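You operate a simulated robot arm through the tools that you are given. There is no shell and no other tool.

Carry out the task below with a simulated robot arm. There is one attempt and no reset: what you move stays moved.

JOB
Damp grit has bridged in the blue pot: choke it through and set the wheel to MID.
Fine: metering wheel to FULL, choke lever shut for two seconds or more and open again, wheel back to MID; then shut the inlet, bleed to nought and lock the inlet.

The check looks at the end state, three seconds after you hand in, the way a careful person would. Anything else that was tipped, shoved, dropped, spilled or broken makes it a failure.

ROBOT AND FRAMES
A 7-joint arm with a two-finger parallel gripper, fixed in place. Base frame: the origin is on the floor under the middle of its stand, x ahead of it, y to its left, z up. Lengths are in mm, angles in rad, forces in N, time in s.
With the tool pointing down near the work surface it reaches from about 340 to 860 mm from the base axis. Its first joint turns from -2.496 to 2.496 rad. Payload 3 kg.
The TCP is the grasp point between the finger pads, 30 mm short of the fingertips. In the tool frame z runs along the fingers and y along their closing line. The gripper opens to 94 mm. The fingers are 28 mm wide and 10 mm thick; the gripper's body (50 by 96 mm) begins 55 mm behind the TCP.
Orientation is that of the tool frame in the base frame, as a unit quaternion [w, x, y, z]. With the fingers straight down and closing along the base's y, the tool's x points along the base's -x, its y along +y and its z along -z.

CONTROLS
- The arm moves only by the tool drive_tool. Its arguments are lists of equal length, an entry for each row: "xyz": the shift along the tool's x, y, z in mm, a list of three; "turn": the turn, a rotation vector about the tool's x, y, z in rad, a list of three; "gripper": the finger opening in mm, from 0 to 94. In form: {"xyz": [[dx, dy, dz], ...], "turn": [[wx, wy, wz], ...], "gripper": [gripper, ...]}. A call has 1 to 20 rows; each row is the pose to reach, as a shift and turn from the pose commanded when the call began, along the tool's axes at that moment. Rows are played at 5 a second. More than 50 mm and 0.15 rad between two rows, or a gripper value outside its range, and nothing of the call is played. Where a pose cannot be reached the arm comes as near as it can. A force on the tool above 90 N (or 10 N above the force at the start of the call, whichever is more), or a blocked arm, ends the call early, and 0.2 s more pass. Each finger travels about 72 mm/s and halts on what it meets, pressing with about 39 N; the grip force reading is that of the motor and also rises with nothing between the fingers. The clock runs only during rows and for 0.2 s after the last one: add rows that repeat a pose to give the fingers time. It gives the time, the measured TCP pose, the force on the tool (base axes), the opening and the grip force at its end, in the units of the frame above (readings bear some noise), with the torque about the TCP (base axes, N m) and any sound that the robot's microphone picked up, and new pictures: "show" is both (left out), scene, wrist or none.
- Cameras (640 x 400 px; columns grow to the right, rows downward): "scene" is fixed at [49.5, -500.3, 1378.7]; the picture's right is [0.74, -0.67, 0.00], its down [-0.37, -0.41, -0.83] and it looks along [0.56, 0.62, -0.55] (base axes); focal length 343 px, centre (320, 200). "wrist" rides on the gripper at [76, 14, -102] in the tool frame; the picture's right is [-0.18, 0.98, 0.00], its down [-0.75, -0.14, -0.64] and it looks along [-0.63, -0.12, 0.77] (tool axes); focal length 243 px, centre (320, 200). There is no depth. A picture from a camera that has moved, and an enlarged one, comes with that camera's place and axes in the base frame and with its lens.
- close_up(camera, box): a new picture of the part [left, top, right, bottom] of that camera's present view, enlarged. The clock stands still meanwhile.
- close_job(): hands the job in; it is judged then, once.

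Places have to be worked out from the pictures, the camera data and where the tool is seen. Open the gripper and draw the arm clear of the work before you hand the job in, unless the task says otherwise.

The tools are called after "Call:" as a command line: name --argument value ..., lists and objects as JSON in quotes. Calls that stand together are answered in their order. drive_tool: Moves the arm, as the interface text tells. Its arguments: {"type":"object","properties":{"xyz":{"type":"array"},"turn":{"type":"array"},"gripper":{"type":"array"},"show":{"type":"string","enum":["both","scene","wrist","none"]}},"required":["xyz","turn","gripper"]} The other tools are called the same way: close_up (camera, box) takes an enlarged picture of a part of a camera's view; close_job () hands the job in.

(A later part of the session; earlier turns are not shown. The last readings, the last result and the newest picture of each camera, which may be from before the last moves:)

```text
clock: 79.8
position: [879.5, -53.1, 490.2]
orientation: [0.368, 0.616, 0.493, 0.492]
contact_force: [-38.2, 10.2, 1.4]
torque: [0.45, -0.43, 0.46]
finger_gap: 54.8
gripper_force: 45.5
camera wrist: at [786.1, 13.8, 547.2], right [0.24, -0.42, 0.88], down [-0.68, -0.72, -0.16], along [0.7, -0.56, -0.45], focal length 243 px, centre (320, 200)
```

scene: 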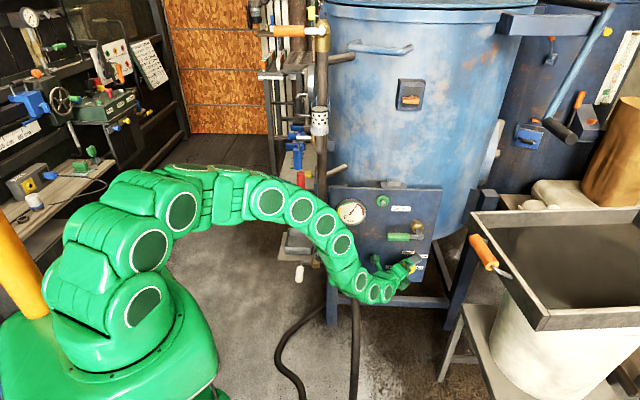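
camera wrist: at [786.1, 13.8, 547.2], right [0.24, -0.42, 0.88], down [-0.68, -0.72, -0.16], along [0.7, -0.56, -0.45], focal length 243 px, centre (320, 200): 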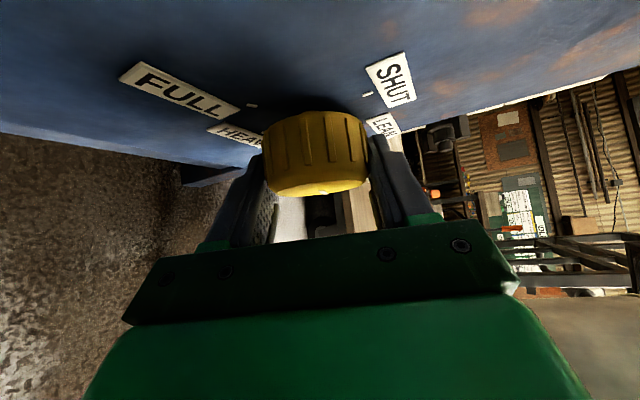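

Stroke done. I release and retreat 60 mm along the axis to read the pointer and the flow gauge.

Call:
drive_tool --xyz '[[0, 0, 0], [0, 0, 0], [0, 0, 0], [-14, 0, -14], [-28, 0, -28], [-42.4, 0, -42.4], [-42.4, 0, -42.4]]' --turn '[[0, 0, 0], [0, 0, 0], [0, 0, 0], [0, 0, 0], [0, 0, 0], [0, 0, 0], [0, 0, 0]]' --gripper '[60, 94, 94, 94, 94, 94, 94]'

Call:
close_up --camera "scene" --box '[385, 245, 430, 280]'

Call:
close_up --camera "wrist" --box '[235, 0, 365, 110]'

Call:
close_up --camera "scene" --box '[325, 185, 385, 230]'

```text
clock: 81.4
position: [836.8, -97.2, 492.1]
orientation: [0.368, 0.615, 0.492, 0.493]
contact_force: [0.2, -0.5, 0.3]
torque: [-0.01, 0.01, -0.01]
finger_gap: 94.0
gripper_force: 0.2
camera wrist: at [744.3, -29.8, 548.6], right [0.23, -0.42, 0.88], down [-0.68, -0.72, -0.16], along [0.7, -0.56, -0.45], focal length 243 px, centre (320, 200)
```

scene: 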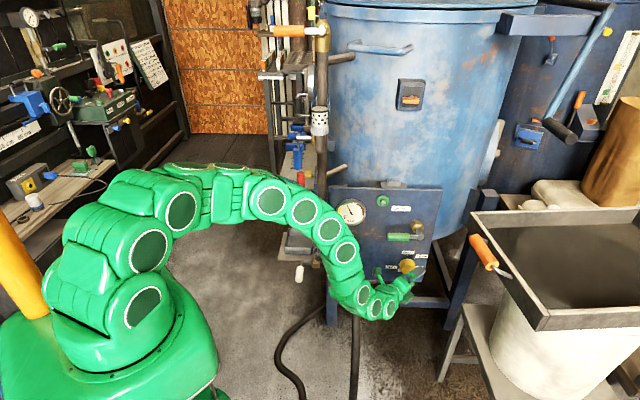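
wrist: 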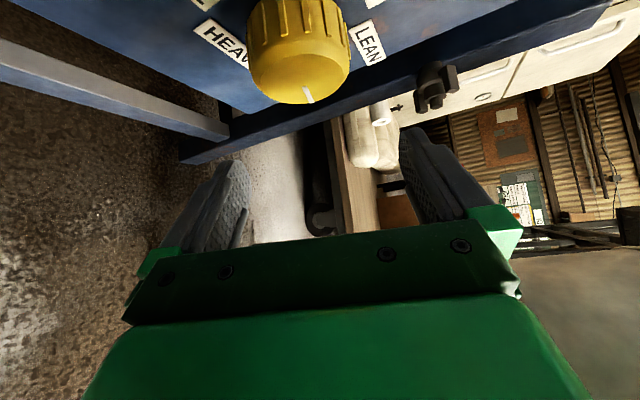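

```text
11.43 times, centred on (408, 262) of scene
camera zoom: at [49.5, -500.3, 1378.7], right [0.74, -0.67, 0.0], down [-0.37, -0.41, -0.83], along [0.56, 0.62, -0.55], focal length 3923 px, centre (-680, -514)
```

zoom: 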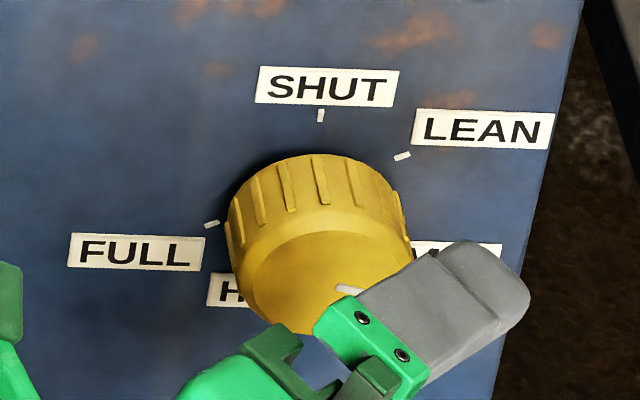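

```text
3.64 times, centred on (300, 55) of wrist
camera zoom: at [744.3, -29.8, 548.6], right [0.23, -0.42, 0.88], down [-0.68, -0.72, -0.16], along [0.7, -0.56, -0.45], focal length 882 px, centre (393, 727)
```

zoom: 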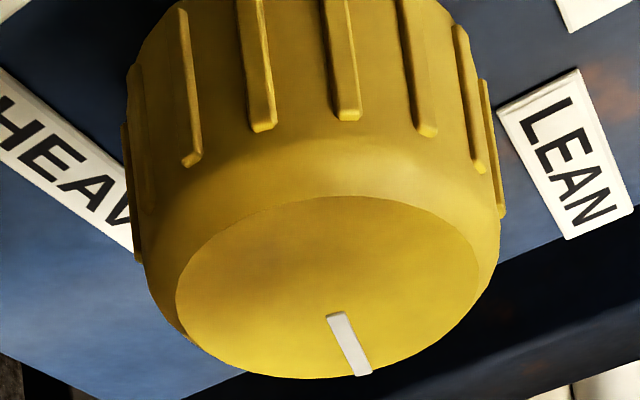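

```text
8.89 times, centred on (355, 208) of scene
camera zoom: at [49.5, -500.3, 1378.7], right [0.74, -0.67, 0.0], down [-0.37, -0.41, -0.83], along [0.56, 0.62, -0.55], focal length 3051 px, centre (9, 133)
```

zoom: 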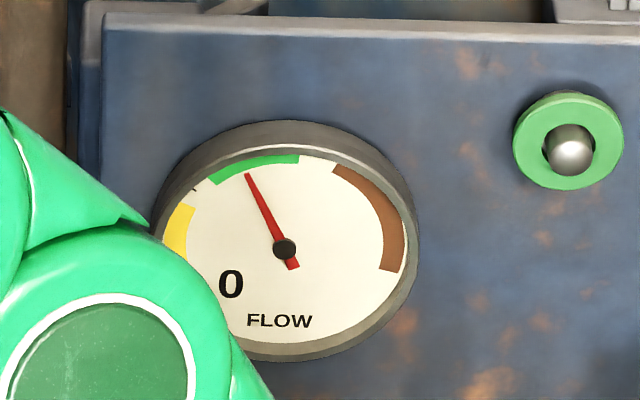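

FLOW sits in the green, but my reading of the pointer is ≈107°, partly hidden by a finger. I shift the hand left to unblock the scene camera and measure properly.

Call:
drive_tool --xyz '[[0, 0, -30], [10, 0, -60], [30, 0, -80], [30, 0, -80]]' --turn '[[0, 0, 0], [0, 0, 0], [0, 0, 0], [0, 0, 0]]' --gripper '[94, 94, 94, 94]'

Call:
close_up --camera "scene" --box '[390, 250, 426, 282]'

Call:
close_up --camera "wrist" --box '[200, 0, 400, 130]'

```text
clock: 82.4
position: [758.4, -70.0, 517.2]
orientation: [0.368, 0.616, 0.493, 0.493]
contact_force: [0.0, 0.1, -0.1]
torque: [0.02, 0.02, -0.01]
finger_gap: 93.9
gripper_force: 0.1
camera wrist: at [665.7, -3.2, 573.6], right [0.23, -0.42, 0.88], down [-0.68, -0.72, -0.16], along [0.7, -0.56, -0.45], focal length 243 px, centre (320, 200)
```

scene: 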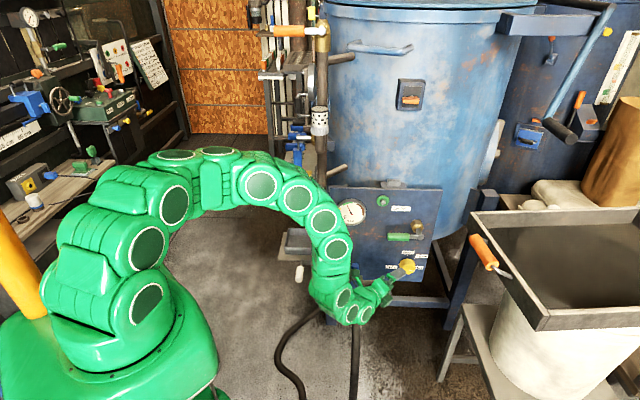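
wrist: 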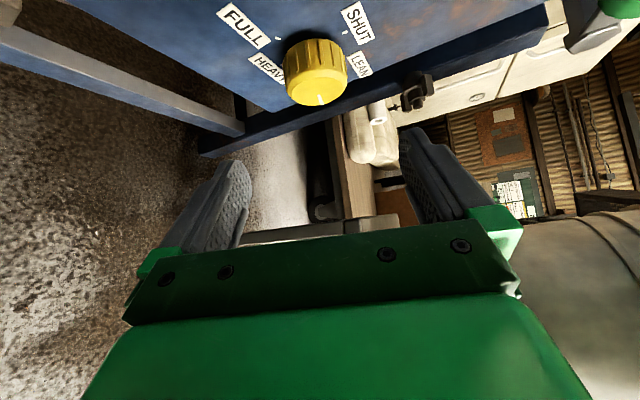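

```text
12.50 times, centred on (408, 266) of scene
camera zoom: at [49.5, -500.3, 1378.7], right [0.74, -0.67, 0.0], down [-0.37, -0.41, -0.83], along [0.56, 0.62, -0.55], focal length 4291 px, centre (-780, -625)
```

zoom: 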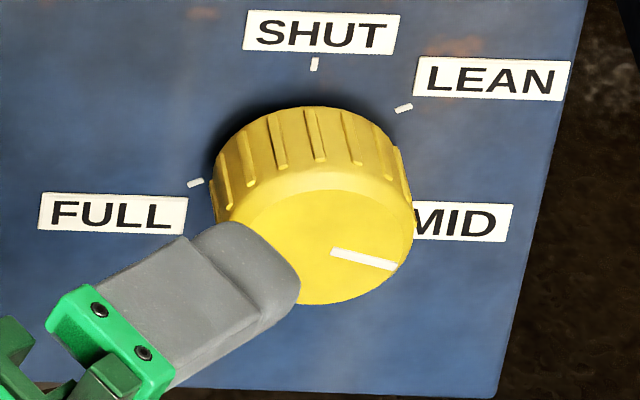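

```text
3.08 times, centred on (300, 65) of wrist
camera zoom: at [665.7, -3.2, 573.6], right [0.23, -0.42, 0.88], down [-0.68, -0.72, -0.16], along [0.7, -0.56, -0.45], focal length 746 px, centre (382, 615)
```

zoom: 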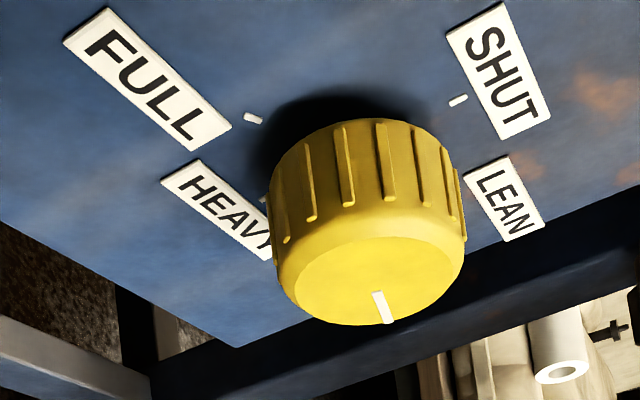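

Two independent readings give ≈105°, about 15° short of the MID tick (120°). I go back in, grip, nudge the wheel +17° clockwise (allowing for slack), release and back out.

Call:
drive_tool --xyz '[[-10, 0, 25], [-25, 0, 55], [-30, -1, 80], [-16, -1.5, 94], [-2, -2, 108], [12, -2, 122], [12, -2, 122], [12, -2, 122], [12, -2, 122], [12, -2, 122], [12, -2, 122], [12, -2, 122], [12, -2, 122], [12, -2, 122], [12, -2, 122], [12, -2, 122], [12, -2, 122], [-8, -2, 102], [-24, -2, 80], [-10, -2, 40]]' --turn '[[0, 0, 0], [0, 0, 0], [0, 0, 0], [0, 0, 0], [0, 0, 0], [0, 0, 0], [0, 0, 0], [0, 0, 0], [0, 0, 0], [0, 0, 0], [0.07, 0, 0.07], [0.14, 0, 0.14], [0.21, 0, 0.21], [0.21, 0, 0.21], [0.21, 0, 0.21], [0.21, 0, 0.21], [0.21, 0, 0.21], [0.21, 0, 0.21], [0.21, 0, 0.21], [0.21, 0, 0.21]]' --gripper '[94, 94, 94, 94, 94, 94, 70, 40, 20, 20, 20, 20, 20, 20, 60, 94, 94, 94, 94, 94]'

Call:
close_up --camera "scene" --box '[390, 250, 426, 282]'

Call:
close_up --camera "wrist" --box '[200, 0, 400, 130]'

Call:
close_up --camera "scene" --box '[325, 185, 385, 230]'

```text
clock: 86.6
position: [796.9, -76.1, 505.6]
orientation: [0.248, 0.699, 0.474, 0.475]
contact_force: [0.1, 0.4, -0.8]
torque: [0.02, -0.02, 0.03]
finger_gap: 94.1
gripper_force: 0.0
camera wrist: at [719.3, -24.8, 593.1], right [0.4, -0.59, 0.7], down [-0.71, -0.68, -0.16], along [0.58, -0.44, -0.69], focal length 243 px, centre (320, 200)
```

scene: 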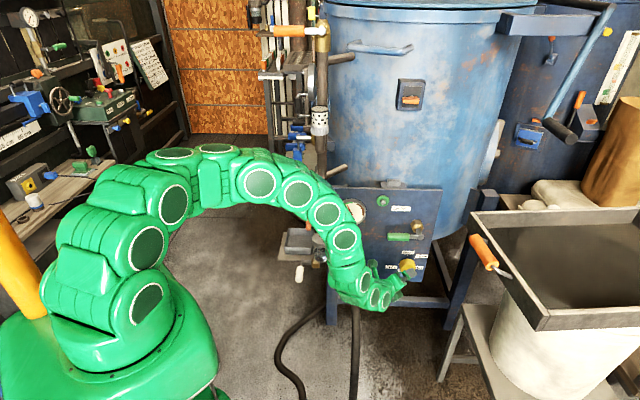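
wrist: 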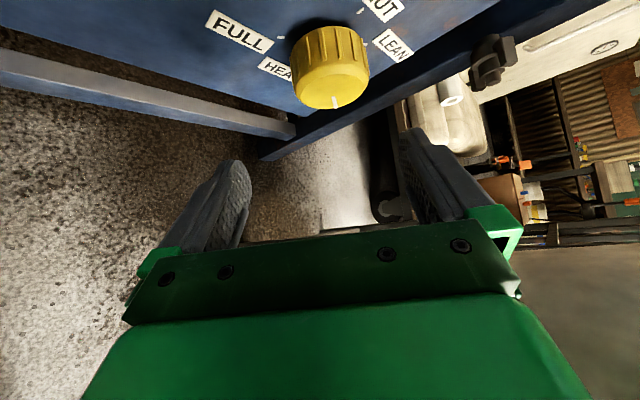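

```text
12.50 times, centred on (408, 266) of scene
camera zoom: at [49.5, -500.3, 1378.7], right [0.74, -0.67, 0.0], down [-0.37, -0.41, -0.83], along [0.56, 0.62, -0.55], focal length 4291 px, centre (-780, -625)
```

zoom: 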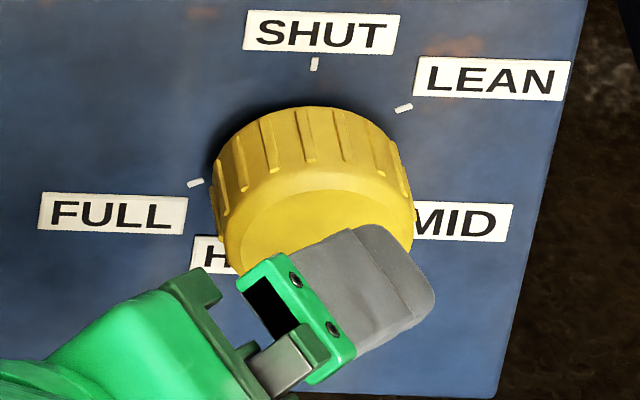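

```text
3.08 times, centred on (300, 65) of wrist
camera zoom: at [719.3, -24.8, 593.1], right [0.4, -0.59, 0.7], down [-0.71, -0.68, -0.16], along [0.58, -0.44, -0.69], focal length 746 px, centre (382, 615)
```

zoom: 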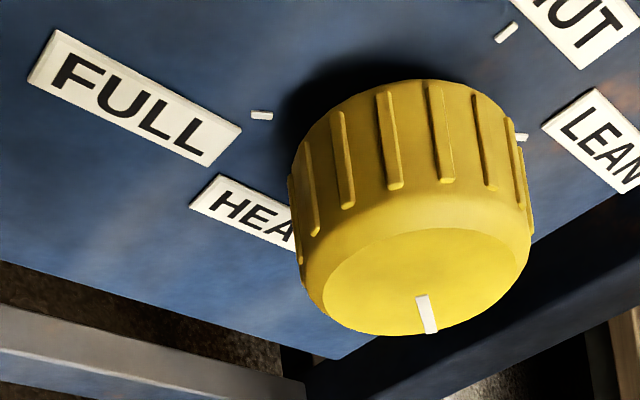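

```text
8.89 times, centred on (355, 208) of scene
camera zoom: at [49.5, -500.3, 1378.7], right [0.74, -0.67, 0.0], down [-0.37, -0.41, -0.83], along [0.56, 0.62, -0.55], focal length 3051 px, centre (9, 133)
```

zoom: 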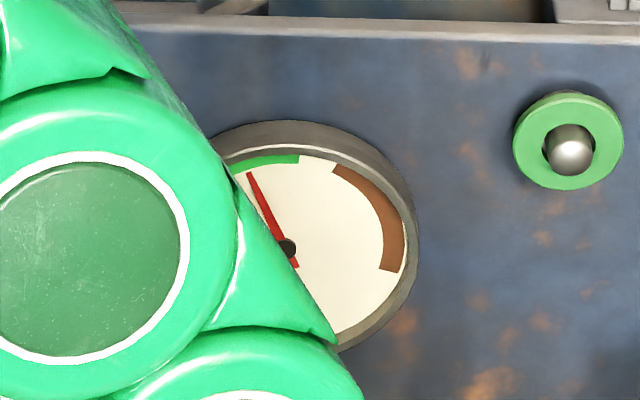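

The wrist view now gives ≈123°. I move the hand left, clear of the scene camera's line, to verify with the labels.

Call:
drive_tool --xyz '[[12, 0, -25], [25, 0, -50], [40, 0, -75], [40, 0, -75], [40, 0, -75]]' --turn '[[0, 0, 0], [0, 0, 0], [0, 0, 0], [0, 0, 0], [0, 0, 0]]' --gripper '[94, 94, 94, 94, 94]'

Call:
close_up --camera "scene" --box '[390, 250, 426, 282]'

Call:
close_up --camera "wrist" --box '[240, 0, 440, 130]'

Call:
close_up --camera "scene" --box '[325, 185, 385, 230]'

```text
clock: 87.8
position: [735.9, -50.3, 552.7]
orientation: [0.249, 0.699, 0.474, 0.474]
contact_force: [-0.5, 0.1, -0.6]
torque: [-0.02, 0.02, -0.01]
finger_gap: 94.0
gripper_force: 0.1
camera wrist: at [657.1, 2.3, 640.1], right [0.4, -0.58, 0.7], down [-0.71, -0.68, -0.16], along [0.58, -0.44, -0.69], focal length 243 px, centre (320, 200)
```

scene: 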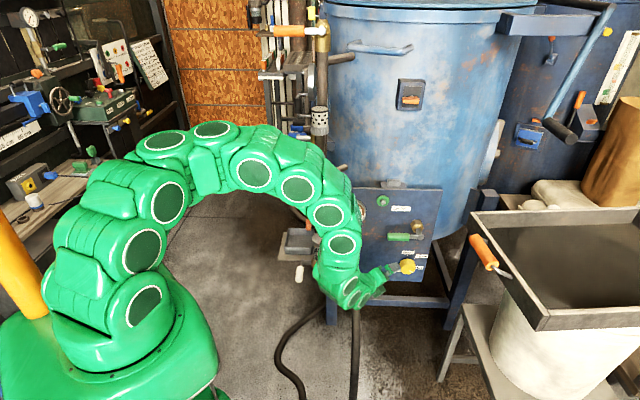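
wrist: 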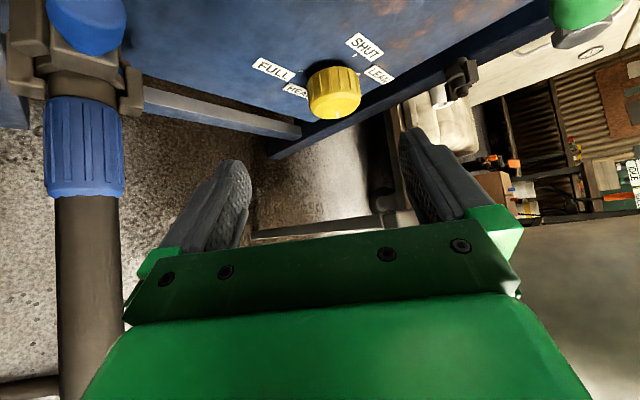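

```text
12.50 times, centred on (408, 266) of scene
camera zoom: at [49.5, -500.3, 1378.7], right [0.74, -0.67, 0.0], down [-0.37, -0.41, -0.83], along [0.56, 0.62, -0.55], focal length 4291 px, centre (-780, -625)
```

zoom: 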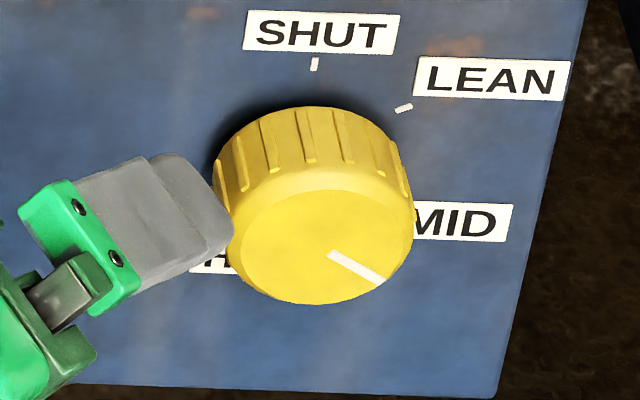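

```text
3.08 times, centred on (340, 65) of wrist
camera zoom: at [657.1, 2.3, 640.1], right [0.4, -0.58, 0.7], down [-0.71, -0.68, -0.16], along [0.58, -0.44, -0.69], focal length 746 px, centre (258, 615)
```

zoom: 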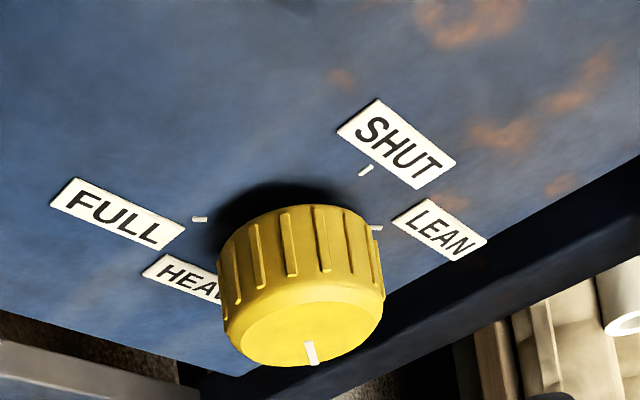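

```text
8.89 times, centred on (355, 208) of scene
camera zoom: at [49.5, -500.3, 1378.7], right [0.74, -0.67, 0.0], down [-0.37, -0.41, -0.83], along [0.56, 0.62, -0.55], focal length 3051 px, centre (9, 133)
```

zoom: 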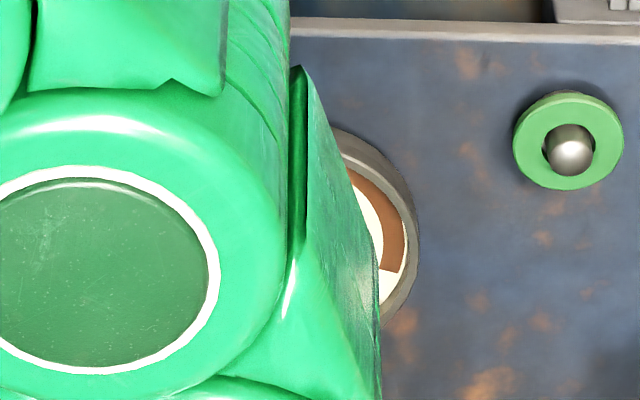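

The wheel pointer now reads ≈122° against MID's 120° tick, so it's set. Next the inlet: I withdraw up and back, unwinding the wrist to fingers-down.

Call:
drive_tool --xyz '[[2.3, 8.5, -13.2], [4.6, 17, -26.4], [7, 25.5, -39.6], [9.3, 34, -52.8], [11.6, 42.5, -66], [13.9, 51, -79.2], [16.2, 59.5, -92.4], [18.5, 68, -105.6], [20.9, 76.5, -118.7], [23.2, 85, -131.9], [25.5, 93.5, -145.1], [27.8, 102, -158.3], [30.1, 110.5, -171.5], [32.4, 119, -184.7], [34.8, 127.5, -197.9], [37.1, 136, -211.1], [39.4, 144.5, -224.3], [39.4, 144.5, -224.3]]' --turn '[[0.0684, 0.0357, -0.1006], [0.1367, 0.0714, -0.2011], [0.2051, 0.1071, -0.3017], [0.2734, 0.1428, -0.4023], [0.3418, 0.1785, -0.5029], [0.4102, 0.2142, -0.6034], [0.4785, 0.2499, -0.704], [0.5469, 0.2856, -0.8046], [0.6152, 0.3212, -0.9051], [0.6836, 0.3569, -1.0057], [0.752, 0.3926, -1.1063], [0.8203, 0.4283, -1.2069], [0.8887, 0.464, -1.3074], [0.957, 0.4997, -1.408], [1.0254, 0.5354, -1.5086], [1.0938, 0.5711, -1.6091], [1.1621, 0.6068, -1.7097], [1.1621, 0.6068, -1.7097]]' --gripper '[94, 94, 94, 94, 94, 94, 94, 94, 94, 94, 94, 94, 94, 94, 94, 94, 94, 94]'

Call:
close_up --camera "scene" --box '[320, 180, 450, 290]'

```text
clock: 91.6
position: [599.3, -96.3, 780.6]
orientation: [0.0, -0.001, 1.0, -0.001]
contact_force: [0.4, 0.3, 0.5]
torque: [0.0, 0.0, -0.01]
finger_gap: 94.0
gripper_force: 0.0
camera wrist: at [524.4, -82.8, 882.4], right [0.18, 0.98, 0.0], down [0.75, -0.14, 0.64], along [0.63, -0.12, -0.77], focal length 243 px, centre (320, 200)
```

scene: 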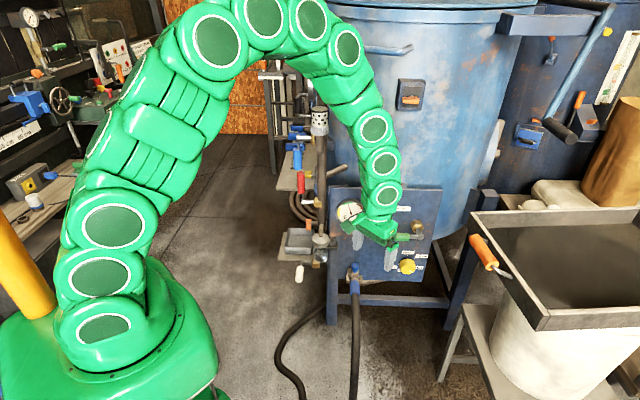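
wrist: 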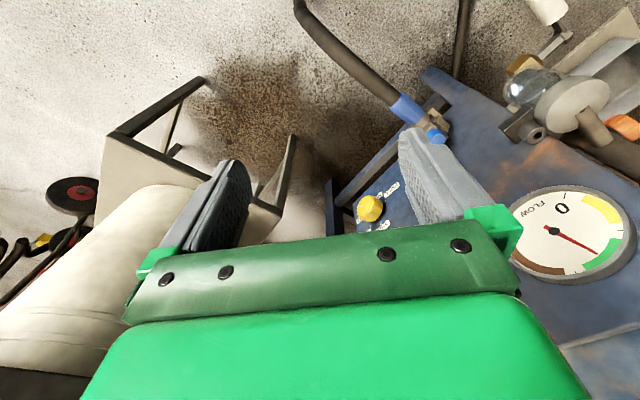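

```text
3.64 times, centred on (385, 235) of scene
camera zoom: at [49.5, -500.3, 1378.7], right [0.74, -0.67, 0.0], down [-0.37, -0.41, -0.83], along [0.56, 0.62, -0.55], focal length 1248 px, centre (84, 73)
```

zoom: 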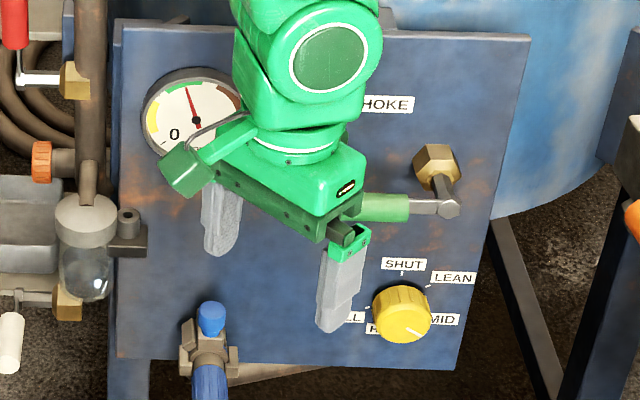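

Fingers-down again. A quick check of the flow gauge and wheel from here.

Call:
close_up --camera "wrist" --box '[500, 170, 640, 290]'

Call:
close_up --camera "scene" --box '[390, 250, 426, 282]'

```text
3.33 times, centred on (570, 230) of wrist
camera zoom: at [524.4, -82.8, 882.4], right [0.18, 0.98, 0.0], down [0.75, -0.14, 0.64], along [0.63, -0.12, -0.77], focal length 809 px, centre (-513, 100)
```

zoom: 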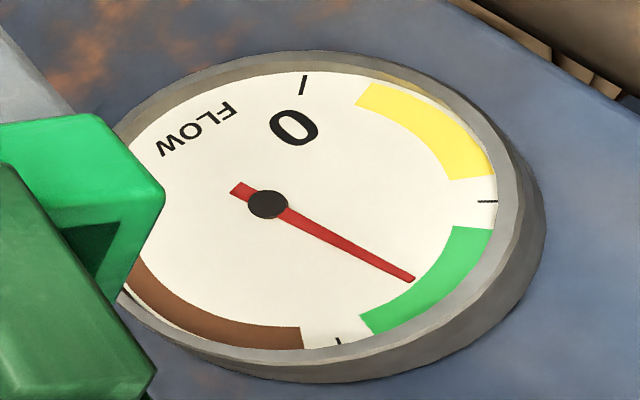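

```text
12.50 times, centred on (408, 266) of scene
camera zoom: at [49.5, -500.3, 1378.7], right [0.74, -0.67, 0.0], down [-0.37, -0.41, -0.83], along [0.56, 0.62, -0.55], focal length 4291 px, centre (-780, -625)
```

zoom: 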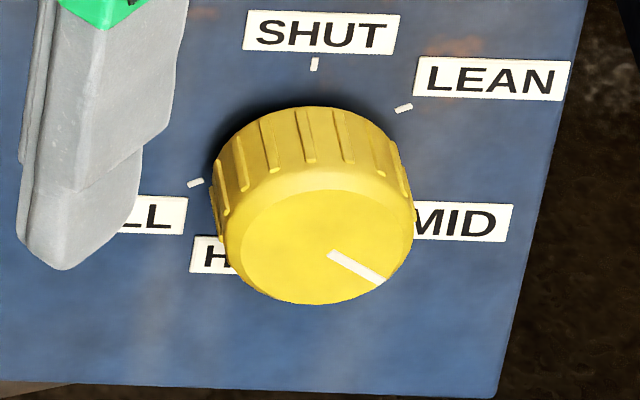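

FLOW is in the green with the wheel at MID. Now I travel around, close to the base, to the left side where the inlet and its lock are.

Call:
drive_tool --xyz '[[32.3, 26.3, -19.4], [63.3, 53.3, -36.4], [91.3, 83.3, -51.4], [114.3, 118.3, -63.4], [132.3, 156.3, -71.4], [144.3, 197.3, -74.4], [151.3, 239.3, -72.4], [153.3, 281.3, -65.4], [151.3, 323.3, -54.4], [146.3, 364.3, -39.4], [139.3, 401.3, -21.4], [139.3, 401.3, -21.4]]' --turn '[[0, 0, 0], [0, 0, 0], [0, 0, 0], [0, 0, 0], [0, 0, 0], [0, 0, 0], [0, 0, 0], [0, 0, 0], [0, 0, 0], [0, 0, 0], [0, 0, 0], [0, 0, 0]]' --gripper '[94, 94, 94, 94, 94, 94, 94, 94, 94, 94, 94, 94]'

```text
clock: 94.2
position: [458.4, 303.1, 802.1]
orientation: [0.0, 0.0, 1.0, -0.001]
contact_force: [0.1, -0.2, -0.2]
torque: [0.03, 0.01, 0.0]
finger_gap: 93.9
gripper_force: 0.0
camera wrist: at [383.2, 317.7, 904.8], right [0.18, 0.98, 0.0], down [0.75, -0.14, 0.64], along [0.63, -0.12, -0.77], focal length 243 px, centre (320, 200)
```

scene: 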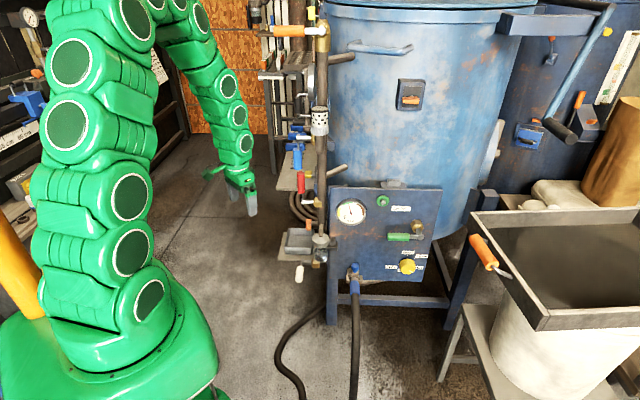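
wrist: 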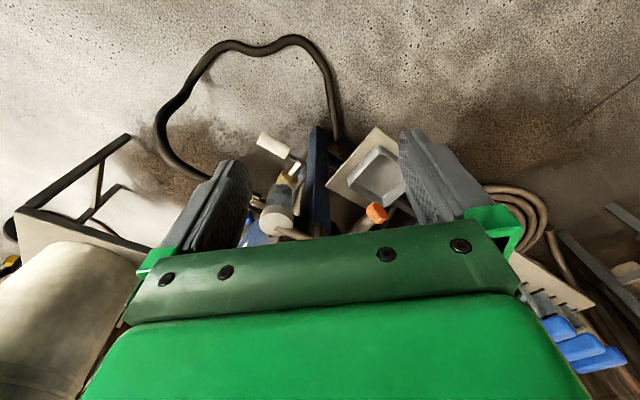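

Now I pitch and yaw the camera toward the inlet valve and its lock from the front-left.

Call:
drive_tool --xyz '[[-4.6, 7.4, 6.9], [-9.2, 14.9, 13.8], [-13.9, 22.3, 20.7], [-18.5, 29.7, 27.6], [-23.1, 37.2, 34.5], [-27.7, 44.6, 41.4], [-32.4, 52, 48.3], [-37, 59.5, 55.2], [-41.6, 66.9, 62.1], [-41.6, 66.9, 62.1]]' --turn '[[0.0279, -0.1041, 0.0536], [0.0558, -0.2083, 0.1072], [0.0837, -0.3124, 0.1608], [0.1116, -0.4165, 0.2144], [0.1396, -0.5207, 0.268], [0.1675, -0.6248, 0.3216], [0.1954, -0.7289, 0.3752], [0.2233, -0.8331, 0.4288], [0.2512, -0.9372, 0.4824], [0.2512, -0.9372, 0.4824]]' --gripper '[94, 94, 94, 94, 94, 94, 94, 94, 94, 94]'

Call:
close_up --camera "wrist" --box '[250, 0, 490, 230]'

Call:
close_up --camera "wrist" --box '[420, 0, 640, 220]'

```text
clock: 96.4
position: [500.0, 369.0, 738.0]
orientation: [0.447, 0.229, 0.856, -0.12]
contact_force: [0.0, -0.6, -0.2]
torque: [-0.02, -0.03, -0.01]
finger_gap: 94.2
gripper_force: 0.0
camera wrist: at [398.5, 445.3, 734.7], right [0.58, 0.8, 0.15], down [-0.15, -0.07, 0.99], along [0.8, -0.6, 0.08], focal length 243 px, centre (320, 200)
```

scene: 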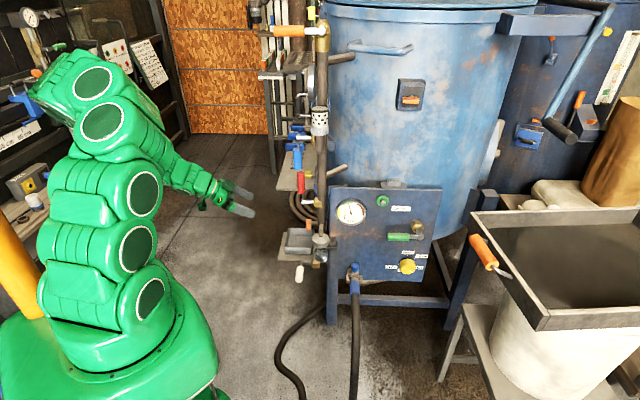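
wrist: 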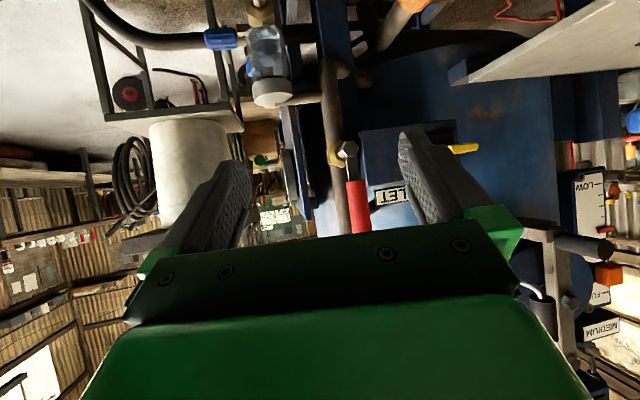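

```text
1.74 times, centred on (370, 115) of wrist
camera zoom: at [398.5, 445.3, 734.7], right [0.58, 0.8, 0.15], down [-0.15, -0.07, 0.99], along [0.8, -0.6, 0.08], focal length 422 px, centre (233, 348)
```

zoom: 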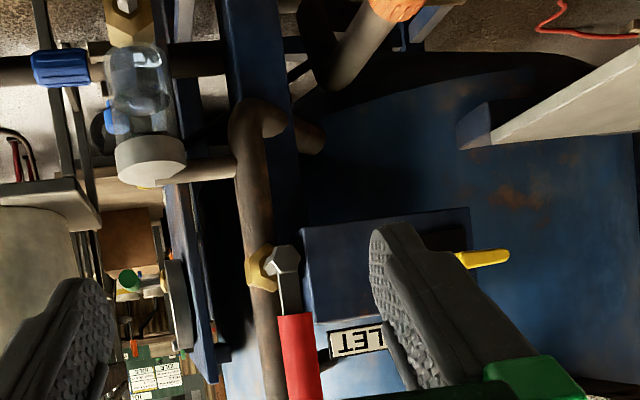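

```text
1.82 times, centred on (530, 110) of wrist
camera zoom: at [398.5, 445.3, 734.7], right [0.58, 0.8, 0.15], down [-0.15, -0.07, 0.99], along [0.8, -0.6, 0.08], focal length 441 px, centre (-62, 364)
```

zoom: 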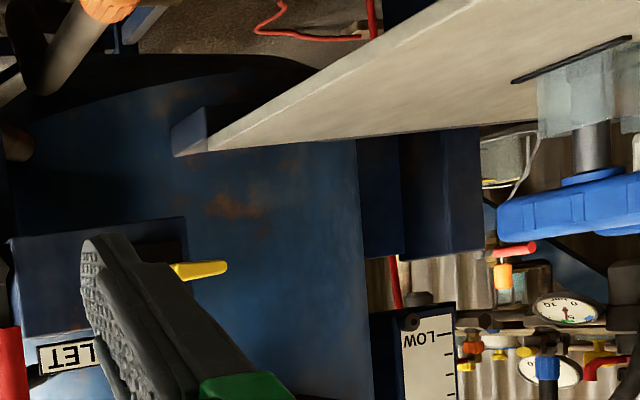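

A finger hides the lock; I close the gripper to open the view.

Call:
drive_tool --xyz '[[0, 0, 0], [0, 0, 0], [0, 0, 0], [0, 0, 0], [0, 0, 0]]' --turn '[[0, 0, 0], [0, 0, 0], [0, 0, 0], [0, 0, 0], [0, 0, 0]]' --gripper '[60, 30, 10, 2, 2]' --show "wrist"

Call:
close_up --camera "wrist" --box '[310, 90, 510, 230]'

```text
clock: 97.6
position: [501.1, 370.3, 738.4]
orientation: [0.446, 0.229, 0.857, -0.119]
contact_force: [0.6, -0.3, 0.5]
torque: [-0.02, -0.02, 0.0]
finger_gap: 2.0
gripper_force: 0.0
camera wrist: at [398.4, 445.2, 734.9], right [0.58, 0.8, 0.15], down [-0.15, -0.07, 0.99], along [0.8, -0.6, 0.08], focal length 243 px, centre (320, 200)
```

wrist: 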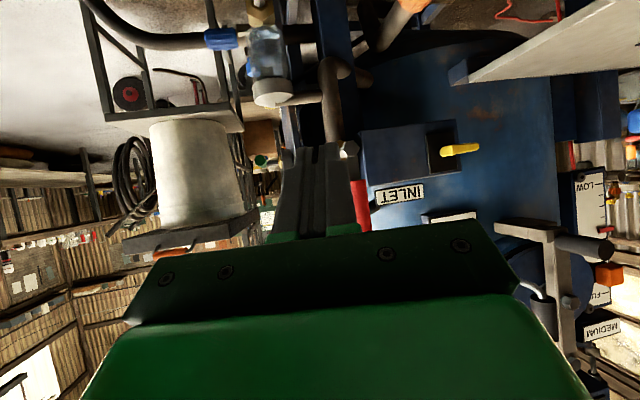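

```text
2.86 times, centred on (410, 160) of wrist
camera zoom: at [398.4, 445.2, 734.9], right [0.58, 0.8, 0.15], down [-0.15, -0.07, 0.99], along [0.8, -0.6, 0.08], focal length 693 px, centre (63, 314)
```

zoom: 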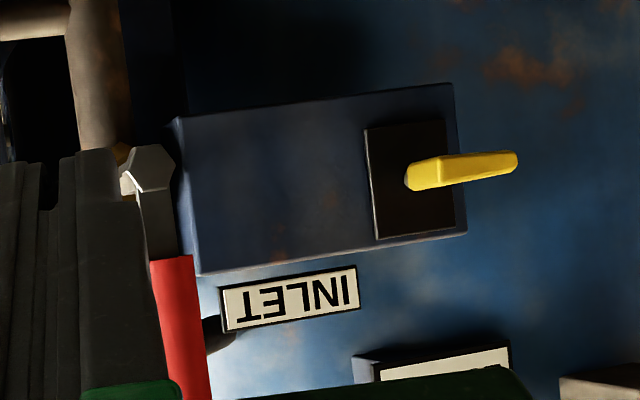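

I can now see the inlet hardware: the red lever swings in front of a box whose black plate carries a yellow turn-handle (bar lying level, toward the lever's shut position). Plan: with closed fingers as a rod crossing the lever's plane, push the red handle over toward the lock and down to horizontal. I move to the pre-push pose on the handle's near side.

Call:
drive_tool --xyz '[[-20.7, -3.5, 11.6], [-41.4, -7, 23.2], [-62.2, -10.4, 34.7], [-82.9, -13.9, 46.3], [-103.6, -17.4, 57.9], [-103.6, -17.4, 57.9]]' --turn '[[-0.0166, -0.1221, -0.0053], [-0.0332, -0.2443, -0.0106], [-0.0499, -0.3664, -0.0159], [-0.0665, -0.4886, -0.0212], [-0.0831, -0.6107, -0.0265], [-0.0831, -0.6107, -0.0265]]' --gripper '[0, 0, 0, 0, 0, 0]'

```text
clock: 99.0
position: [586.7, 301.8, 793.5]
orientation: [0.69, 0.154, 0.69, -0.154]
contact_force: [-0.8, 0.2, -0.1]
torque: [-0.01, -0.02, 0.03]
finger_gap: 0.1
gripper_force: 33.1
camera wrist: at [500.3, 357.9, 716.8], right [0.42, 0.89, 0.18], down [-0.64, 0.15, 0.75], along [0.64, -0.43, 0.63], focal length 243 px, centre (320, 200)
```

scene: 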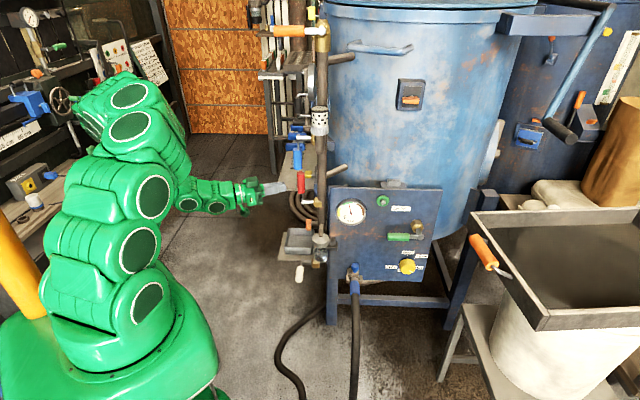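
wrist: 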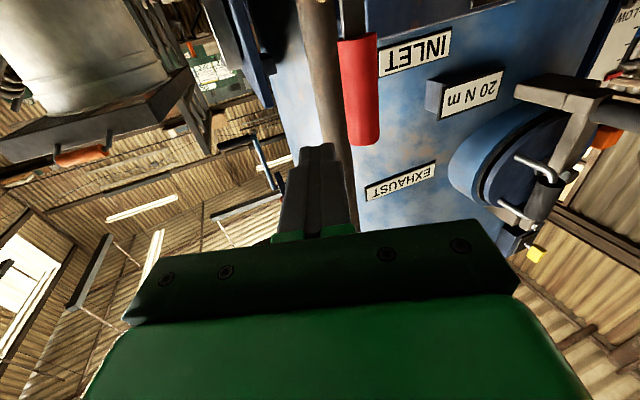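

The red handle axis is confirmed at ≈(681, 294), z 742–818. I slide the closed fingers in beside it (about 12 mm gap on its near side).

Call:
drive_tool --xyz '[[1.2, -0.8, 22], [2.4, -1.7, 44], [3.5, -2.5, 64.3], [3.5, -2.5, 64.3]]' --turn '[[0, 0, 0], [0, 0, 0], [0, 0, 0], [0, 0, 0]]' --gripper '[0, 0, 0, 0]'

Call:
close_up --camera "scene" --box '[270, 140, 350, 220]'

```text
clock: 100.0
position: [642.2, 271.6, 785.3]
orientation: [0.69, 0.154, 0.69, -0.154]
contact_force: [1.2, -0.2, 1.6]
torque: [0.03, 0.02, -0.03]
finger_gap: 0.0
gripper_force: 32.7
camera wrist: at [556.0, 327.7, 710.1], right [0.42, 0.89, 0.18], down [-0.64, 0.15, 0.75], along [0.64, -0.43, 0.63], focal length 243 px, centre (320, 200)
```

scene: 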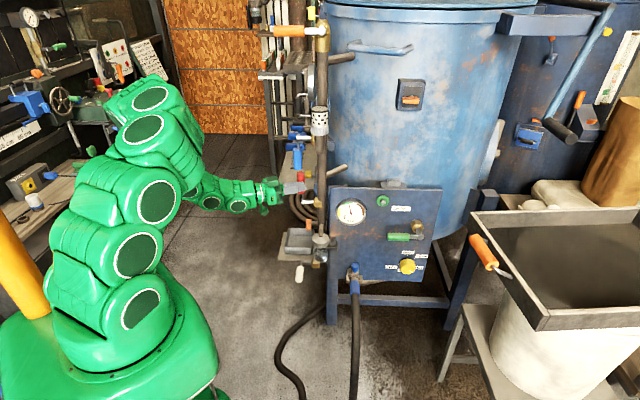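
wrist: 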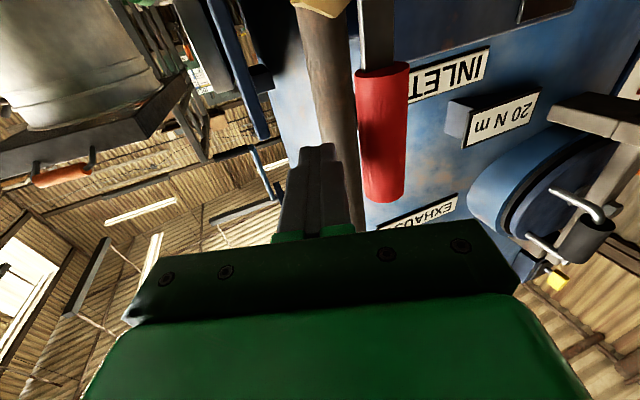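

```text
5.00 times, centred on (310, 180) of scene
camera zoom: at [49.5, -500.3, 1378.7], right [0.74, -0.67, 0.0], down [-0.37, -0.41, -0.83], along [0.56, 0.62, -0.55], focal length 1716 px, centre (370, 300)
```

zoom: 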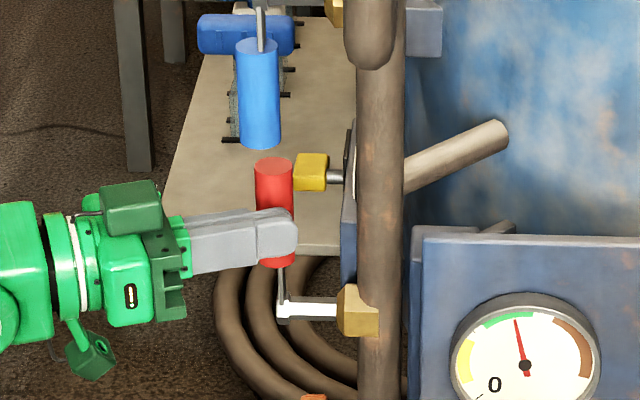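

Fingers are alongside, no contact. Now I push the handle over toward the lock, first about 30°, watching the force.

Call:
drive_tool --xyz '[[-1.7, 13.3, 4.9], [-4.5, 26.3, 9.6], [-6.6, 39.4, 14.3], [-5.5, 53.4, 19.4], [-5.5, 53.4, 19.4]]' --turn '[[0, 0, 0], [0, 0, 0], [0, 0, 0], [0, 0, 0], [0, 0, 0]]' --gripper '[0, 0, 0, 0, 0]'

Call:
close_up --camera "scene" --box '[270, 140, 350, 220]'

```text
clock: 100.6
position: [657.6, 282.1, 788.3]
orientation: [0.687, 0.158, 0.691, -0.161]
contact_force: [-8.4, -11.8, 2.8]
torque: [0.03, -0.07, -0.21]
finger_gap: 0.2
gripper_force: 32.9
stopped in row 2: the force on the tool passed its limit at 130 N (the readings are from after the stop); the commanded pose is now the measured one
camera wrist: at [571.8, 339.6, 711.9], right [0.43, 0.88, 0.18], down [-0.64, 0.16, 0.76], along [0.64, -0.44, 0.63], focal length 243 px, centre (320, 200)
```

scene: 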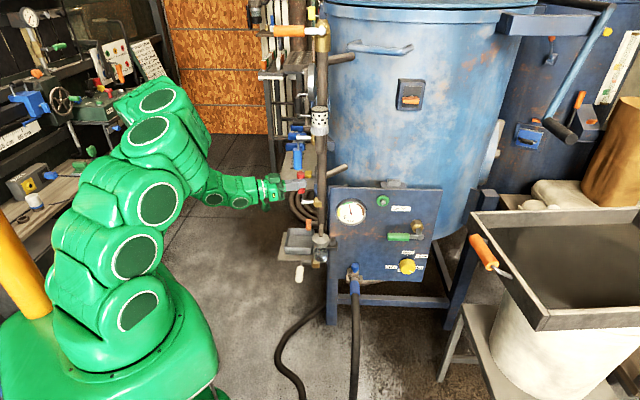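
wrist: 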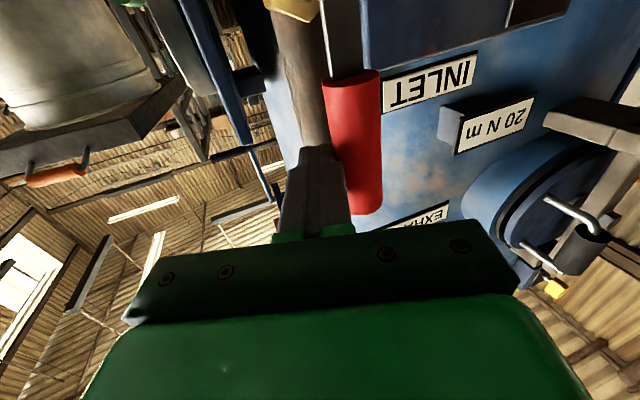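

```text
5.00 times, centred on (310, 180) of scene
camera zoom: at [49.5, -500.3, 1378.7], right [0.74, -0.67, 0.0], down [-0.37, -0.41, -0.83], along [0.56, 0.62, -0.55], focal length 1716 px, centre (370, 300)
```

zoom: 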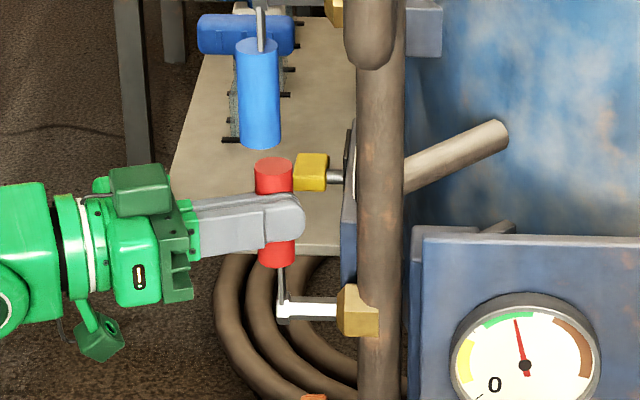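

The lever did not budge that way: vertical is its stop toward the lock, and it's undamaged. So it must shut the other way (toward the front). I retreat and bring the closed fingers around to the far side of the handle.

Call:
drive_tool --xyz '[[0, -8, -5], [0, -10, -40], [0, -10, -75], [0, 12, -85], [0, 40, -75], [-1, 57.7, -55], [-1.5, 57.7, -15], [-1.7, 57.7, 21], [-1.7, 57.7, 21]]' --turn '[[0, 0, 0], [0, 0, 0], [0, 0, 0], [0, 0, 0], [0, 0, 0], [0, 0, 0], [0, 0, 0], [0, 0, 0], [0, 0, 0]]' --gripper '[0, 0, 0, 0, 0, 0, 0, 0, 0]'

Call:
close_up --camera "scene" --box '[270, 140, 350, 220]'

```text
clock: 102.6
position: [699.2, 326.9, 789.6]
orientation: [0.689, 0.157, 0.69, -0.159]
contact_force: [-0.3, -0.5, 0.7]
torque: [0.01, -0.01, 0.0]
finger_gap: 0.1
gripper_force: 32.9
camera wrist: at [613.7, 384.3, 712.2], right [0.43, 0.89, 0.18], down [-0.64, 0.16, 0.76], along [0.64, -0.44, 0.63], focal length 243 px, centre (320, 200)
```

scene: 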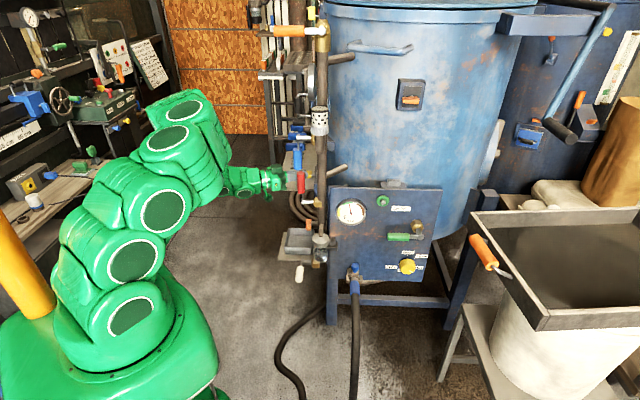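
wrist: 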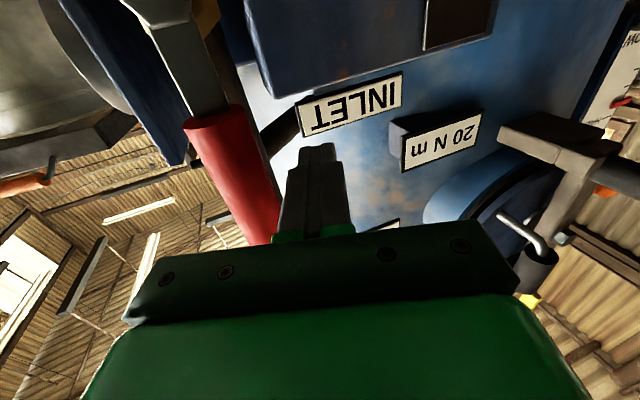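

```text
5.00 times, centred on (310, 180) of scene
camera zoom: at [49.5, -500.3, 1378.7], right [0.74, -0.67, 0.0], down [-0.37, -0.41, -0.83], along [0.56, 0.62, -0.55], focal length 1716 px, centre (370, 300)
```

zoom: 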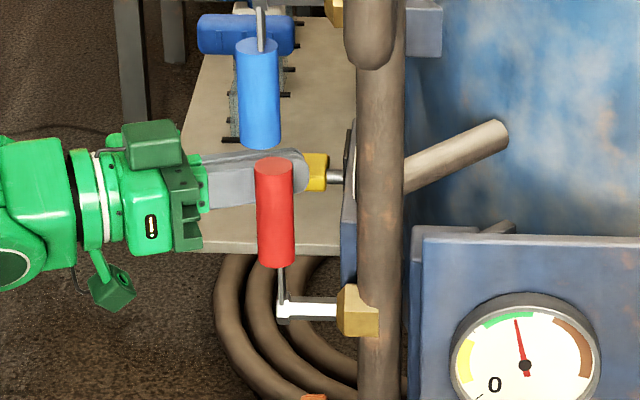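

Fingers are now on the lock side of the handle. I push it toward the front, slowly at first.

Call:
drive_tool --xyz '[[1.3, -6.5, -2.3], [2, -11, -3.8], [1.5, -16, -5.6], [0.5, -21, -7.3], [-0.9, -25.8, -9], [-1.6, -32.5, -11.3], [-2.3, -39.3, -13.7], [-2.3, -39.3, -13.7]]' --turn '[[0, 0, 0], [0, 0, 0], [0, 0, 0], [0, 0, 0], [0, 0, 0], [0, 0, 0], [0, 0, 0], [0, 0, 0]]' --gripper '[0, 0, 0, 0, 0, 0, 0, 0]'

Call:
close_up --camera "scene" --box '[270, 140, 350, 220]'

```text
clock: 104.4
position: [671.1, 295.7, 792.9]
orientation: [0.688, 0.157, 0.69, -0.16]
contact_force: [0.0, 0.9, -0.3]
torque: [0.02, -0.03, 0.0]
finger_gap: 0.1
gripper_force: 32.8
camera wrist: at [585.7, 353.5, 715.5], right [0.43, 0.89, 0.18], down [-0.64, 0.16, 0.76], along [0.64, -0.44, 0.63], focal length 243 px, centre (320, 200)
```

scene: 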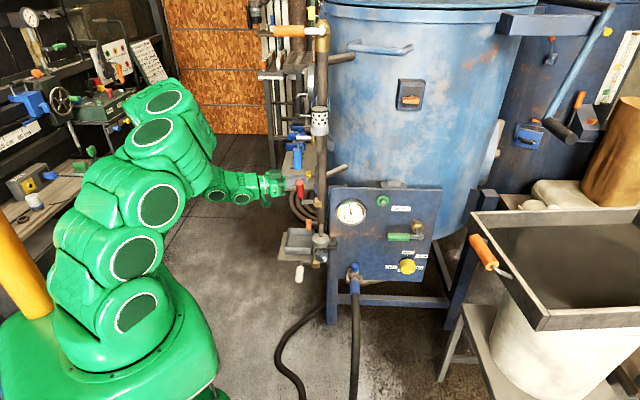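
wrist: 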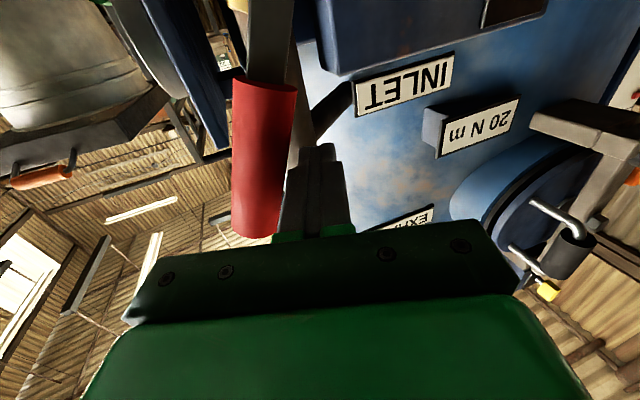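

```text
5.00 times, centred on (310, 180) of scene
camera zoom: at [49.5, -500.3, 1378.7], right [0.74, -0.67, 0.0], down [-0.37, -0.41, -0.83], along [0.56, 0.62, -0.55], focal length 1716 px, centre (370, 300)
```

zoom: 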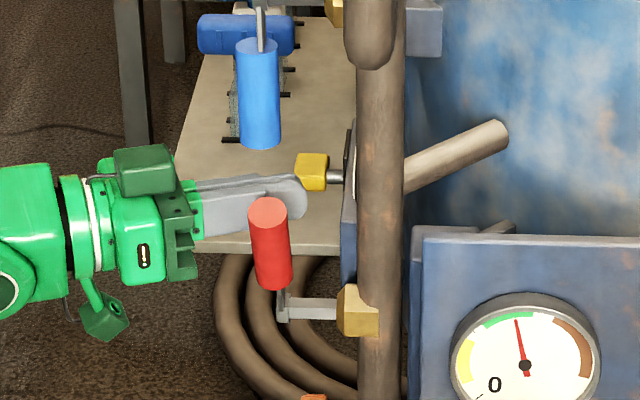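

It swings this way. I continue along the arc to horizontal, ending with a light press down.

Call:
drive_tool --xyz '[[0.5, -7, -2.4], [1.1, -14.1, -4.9], [2.8, -21.2, -7.3], [4.9, -28.3, -9.8], [8, -35, -12.2], [11.4, -42, -14.6], [16, -48.4, -16.8], [20.8, -54.7, -19], [26.8, -60.3, -21], [32.9, -65.9, -22.9], [40, -70.5, -24.5], [47.5, -75, -26.1], [55.5, -78, -27.2]]' --turn '[[0, 0, 0], [0, 0, 0], [0, 0, 0], [0, 0, 0], [0, 0, 0], [0, 0, 0], [0, 0, 0], [0, 0, 0], [0, 0, 0], [0, 0, 0], [0, 0, 0], [0, 0, 0], [0, 0, 0]]' --gripper '[0, 0, 0, 0, 0, 0, 0, 0, 0, 0, 0, 0, 0]'

Call:
close_up --camera "scene" --box '[270, 140, 350, 220]'

```text
clock: 107.2
position: [621.2, 250.5, 736.1]
orientation: [0.687, 0.158, 0.69, -0.163]
contact_force: [0.2, -0.4, -0.5]
torque: [0.02, 0.0, -0.02]
finger_gap: 0.0
gripper_force: 32.7
out of reach, approached as far as the arm can: row 11, 12, 13
camera wrist: at [535.8, 308.3, 659.7], right [0.44, 0.88, 0.17], down [-0.63, 0.16, 0.76], along [0.64, -0.44, 0.63], focal length 243 px, centre (320, 200)
```

scene: 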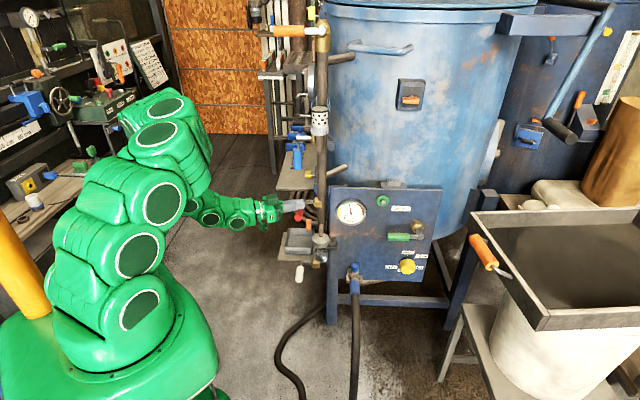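
wrist: 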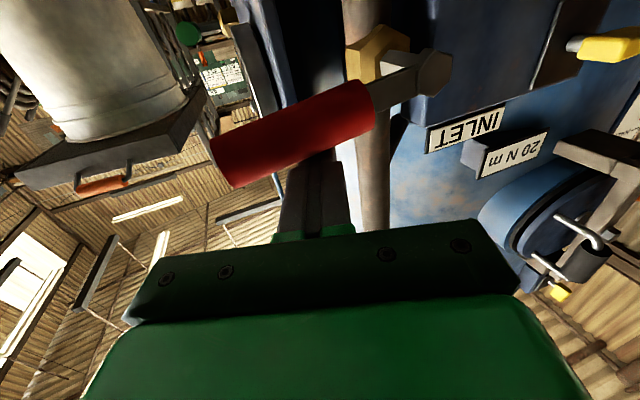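

```text
5.00 times, centred on (310, 180) of scene
camera zoom: at [49.5, -500.3, 1378.7], right [0.74, -0.67, 0.0], down [-0.37, -0.41, -0.83], along [0.56, 0.62, -0.55], focal length 1716 px, centre (370, 300)
```

zoom: 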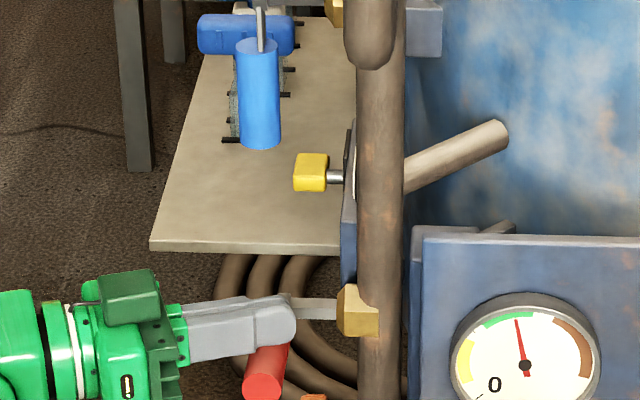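

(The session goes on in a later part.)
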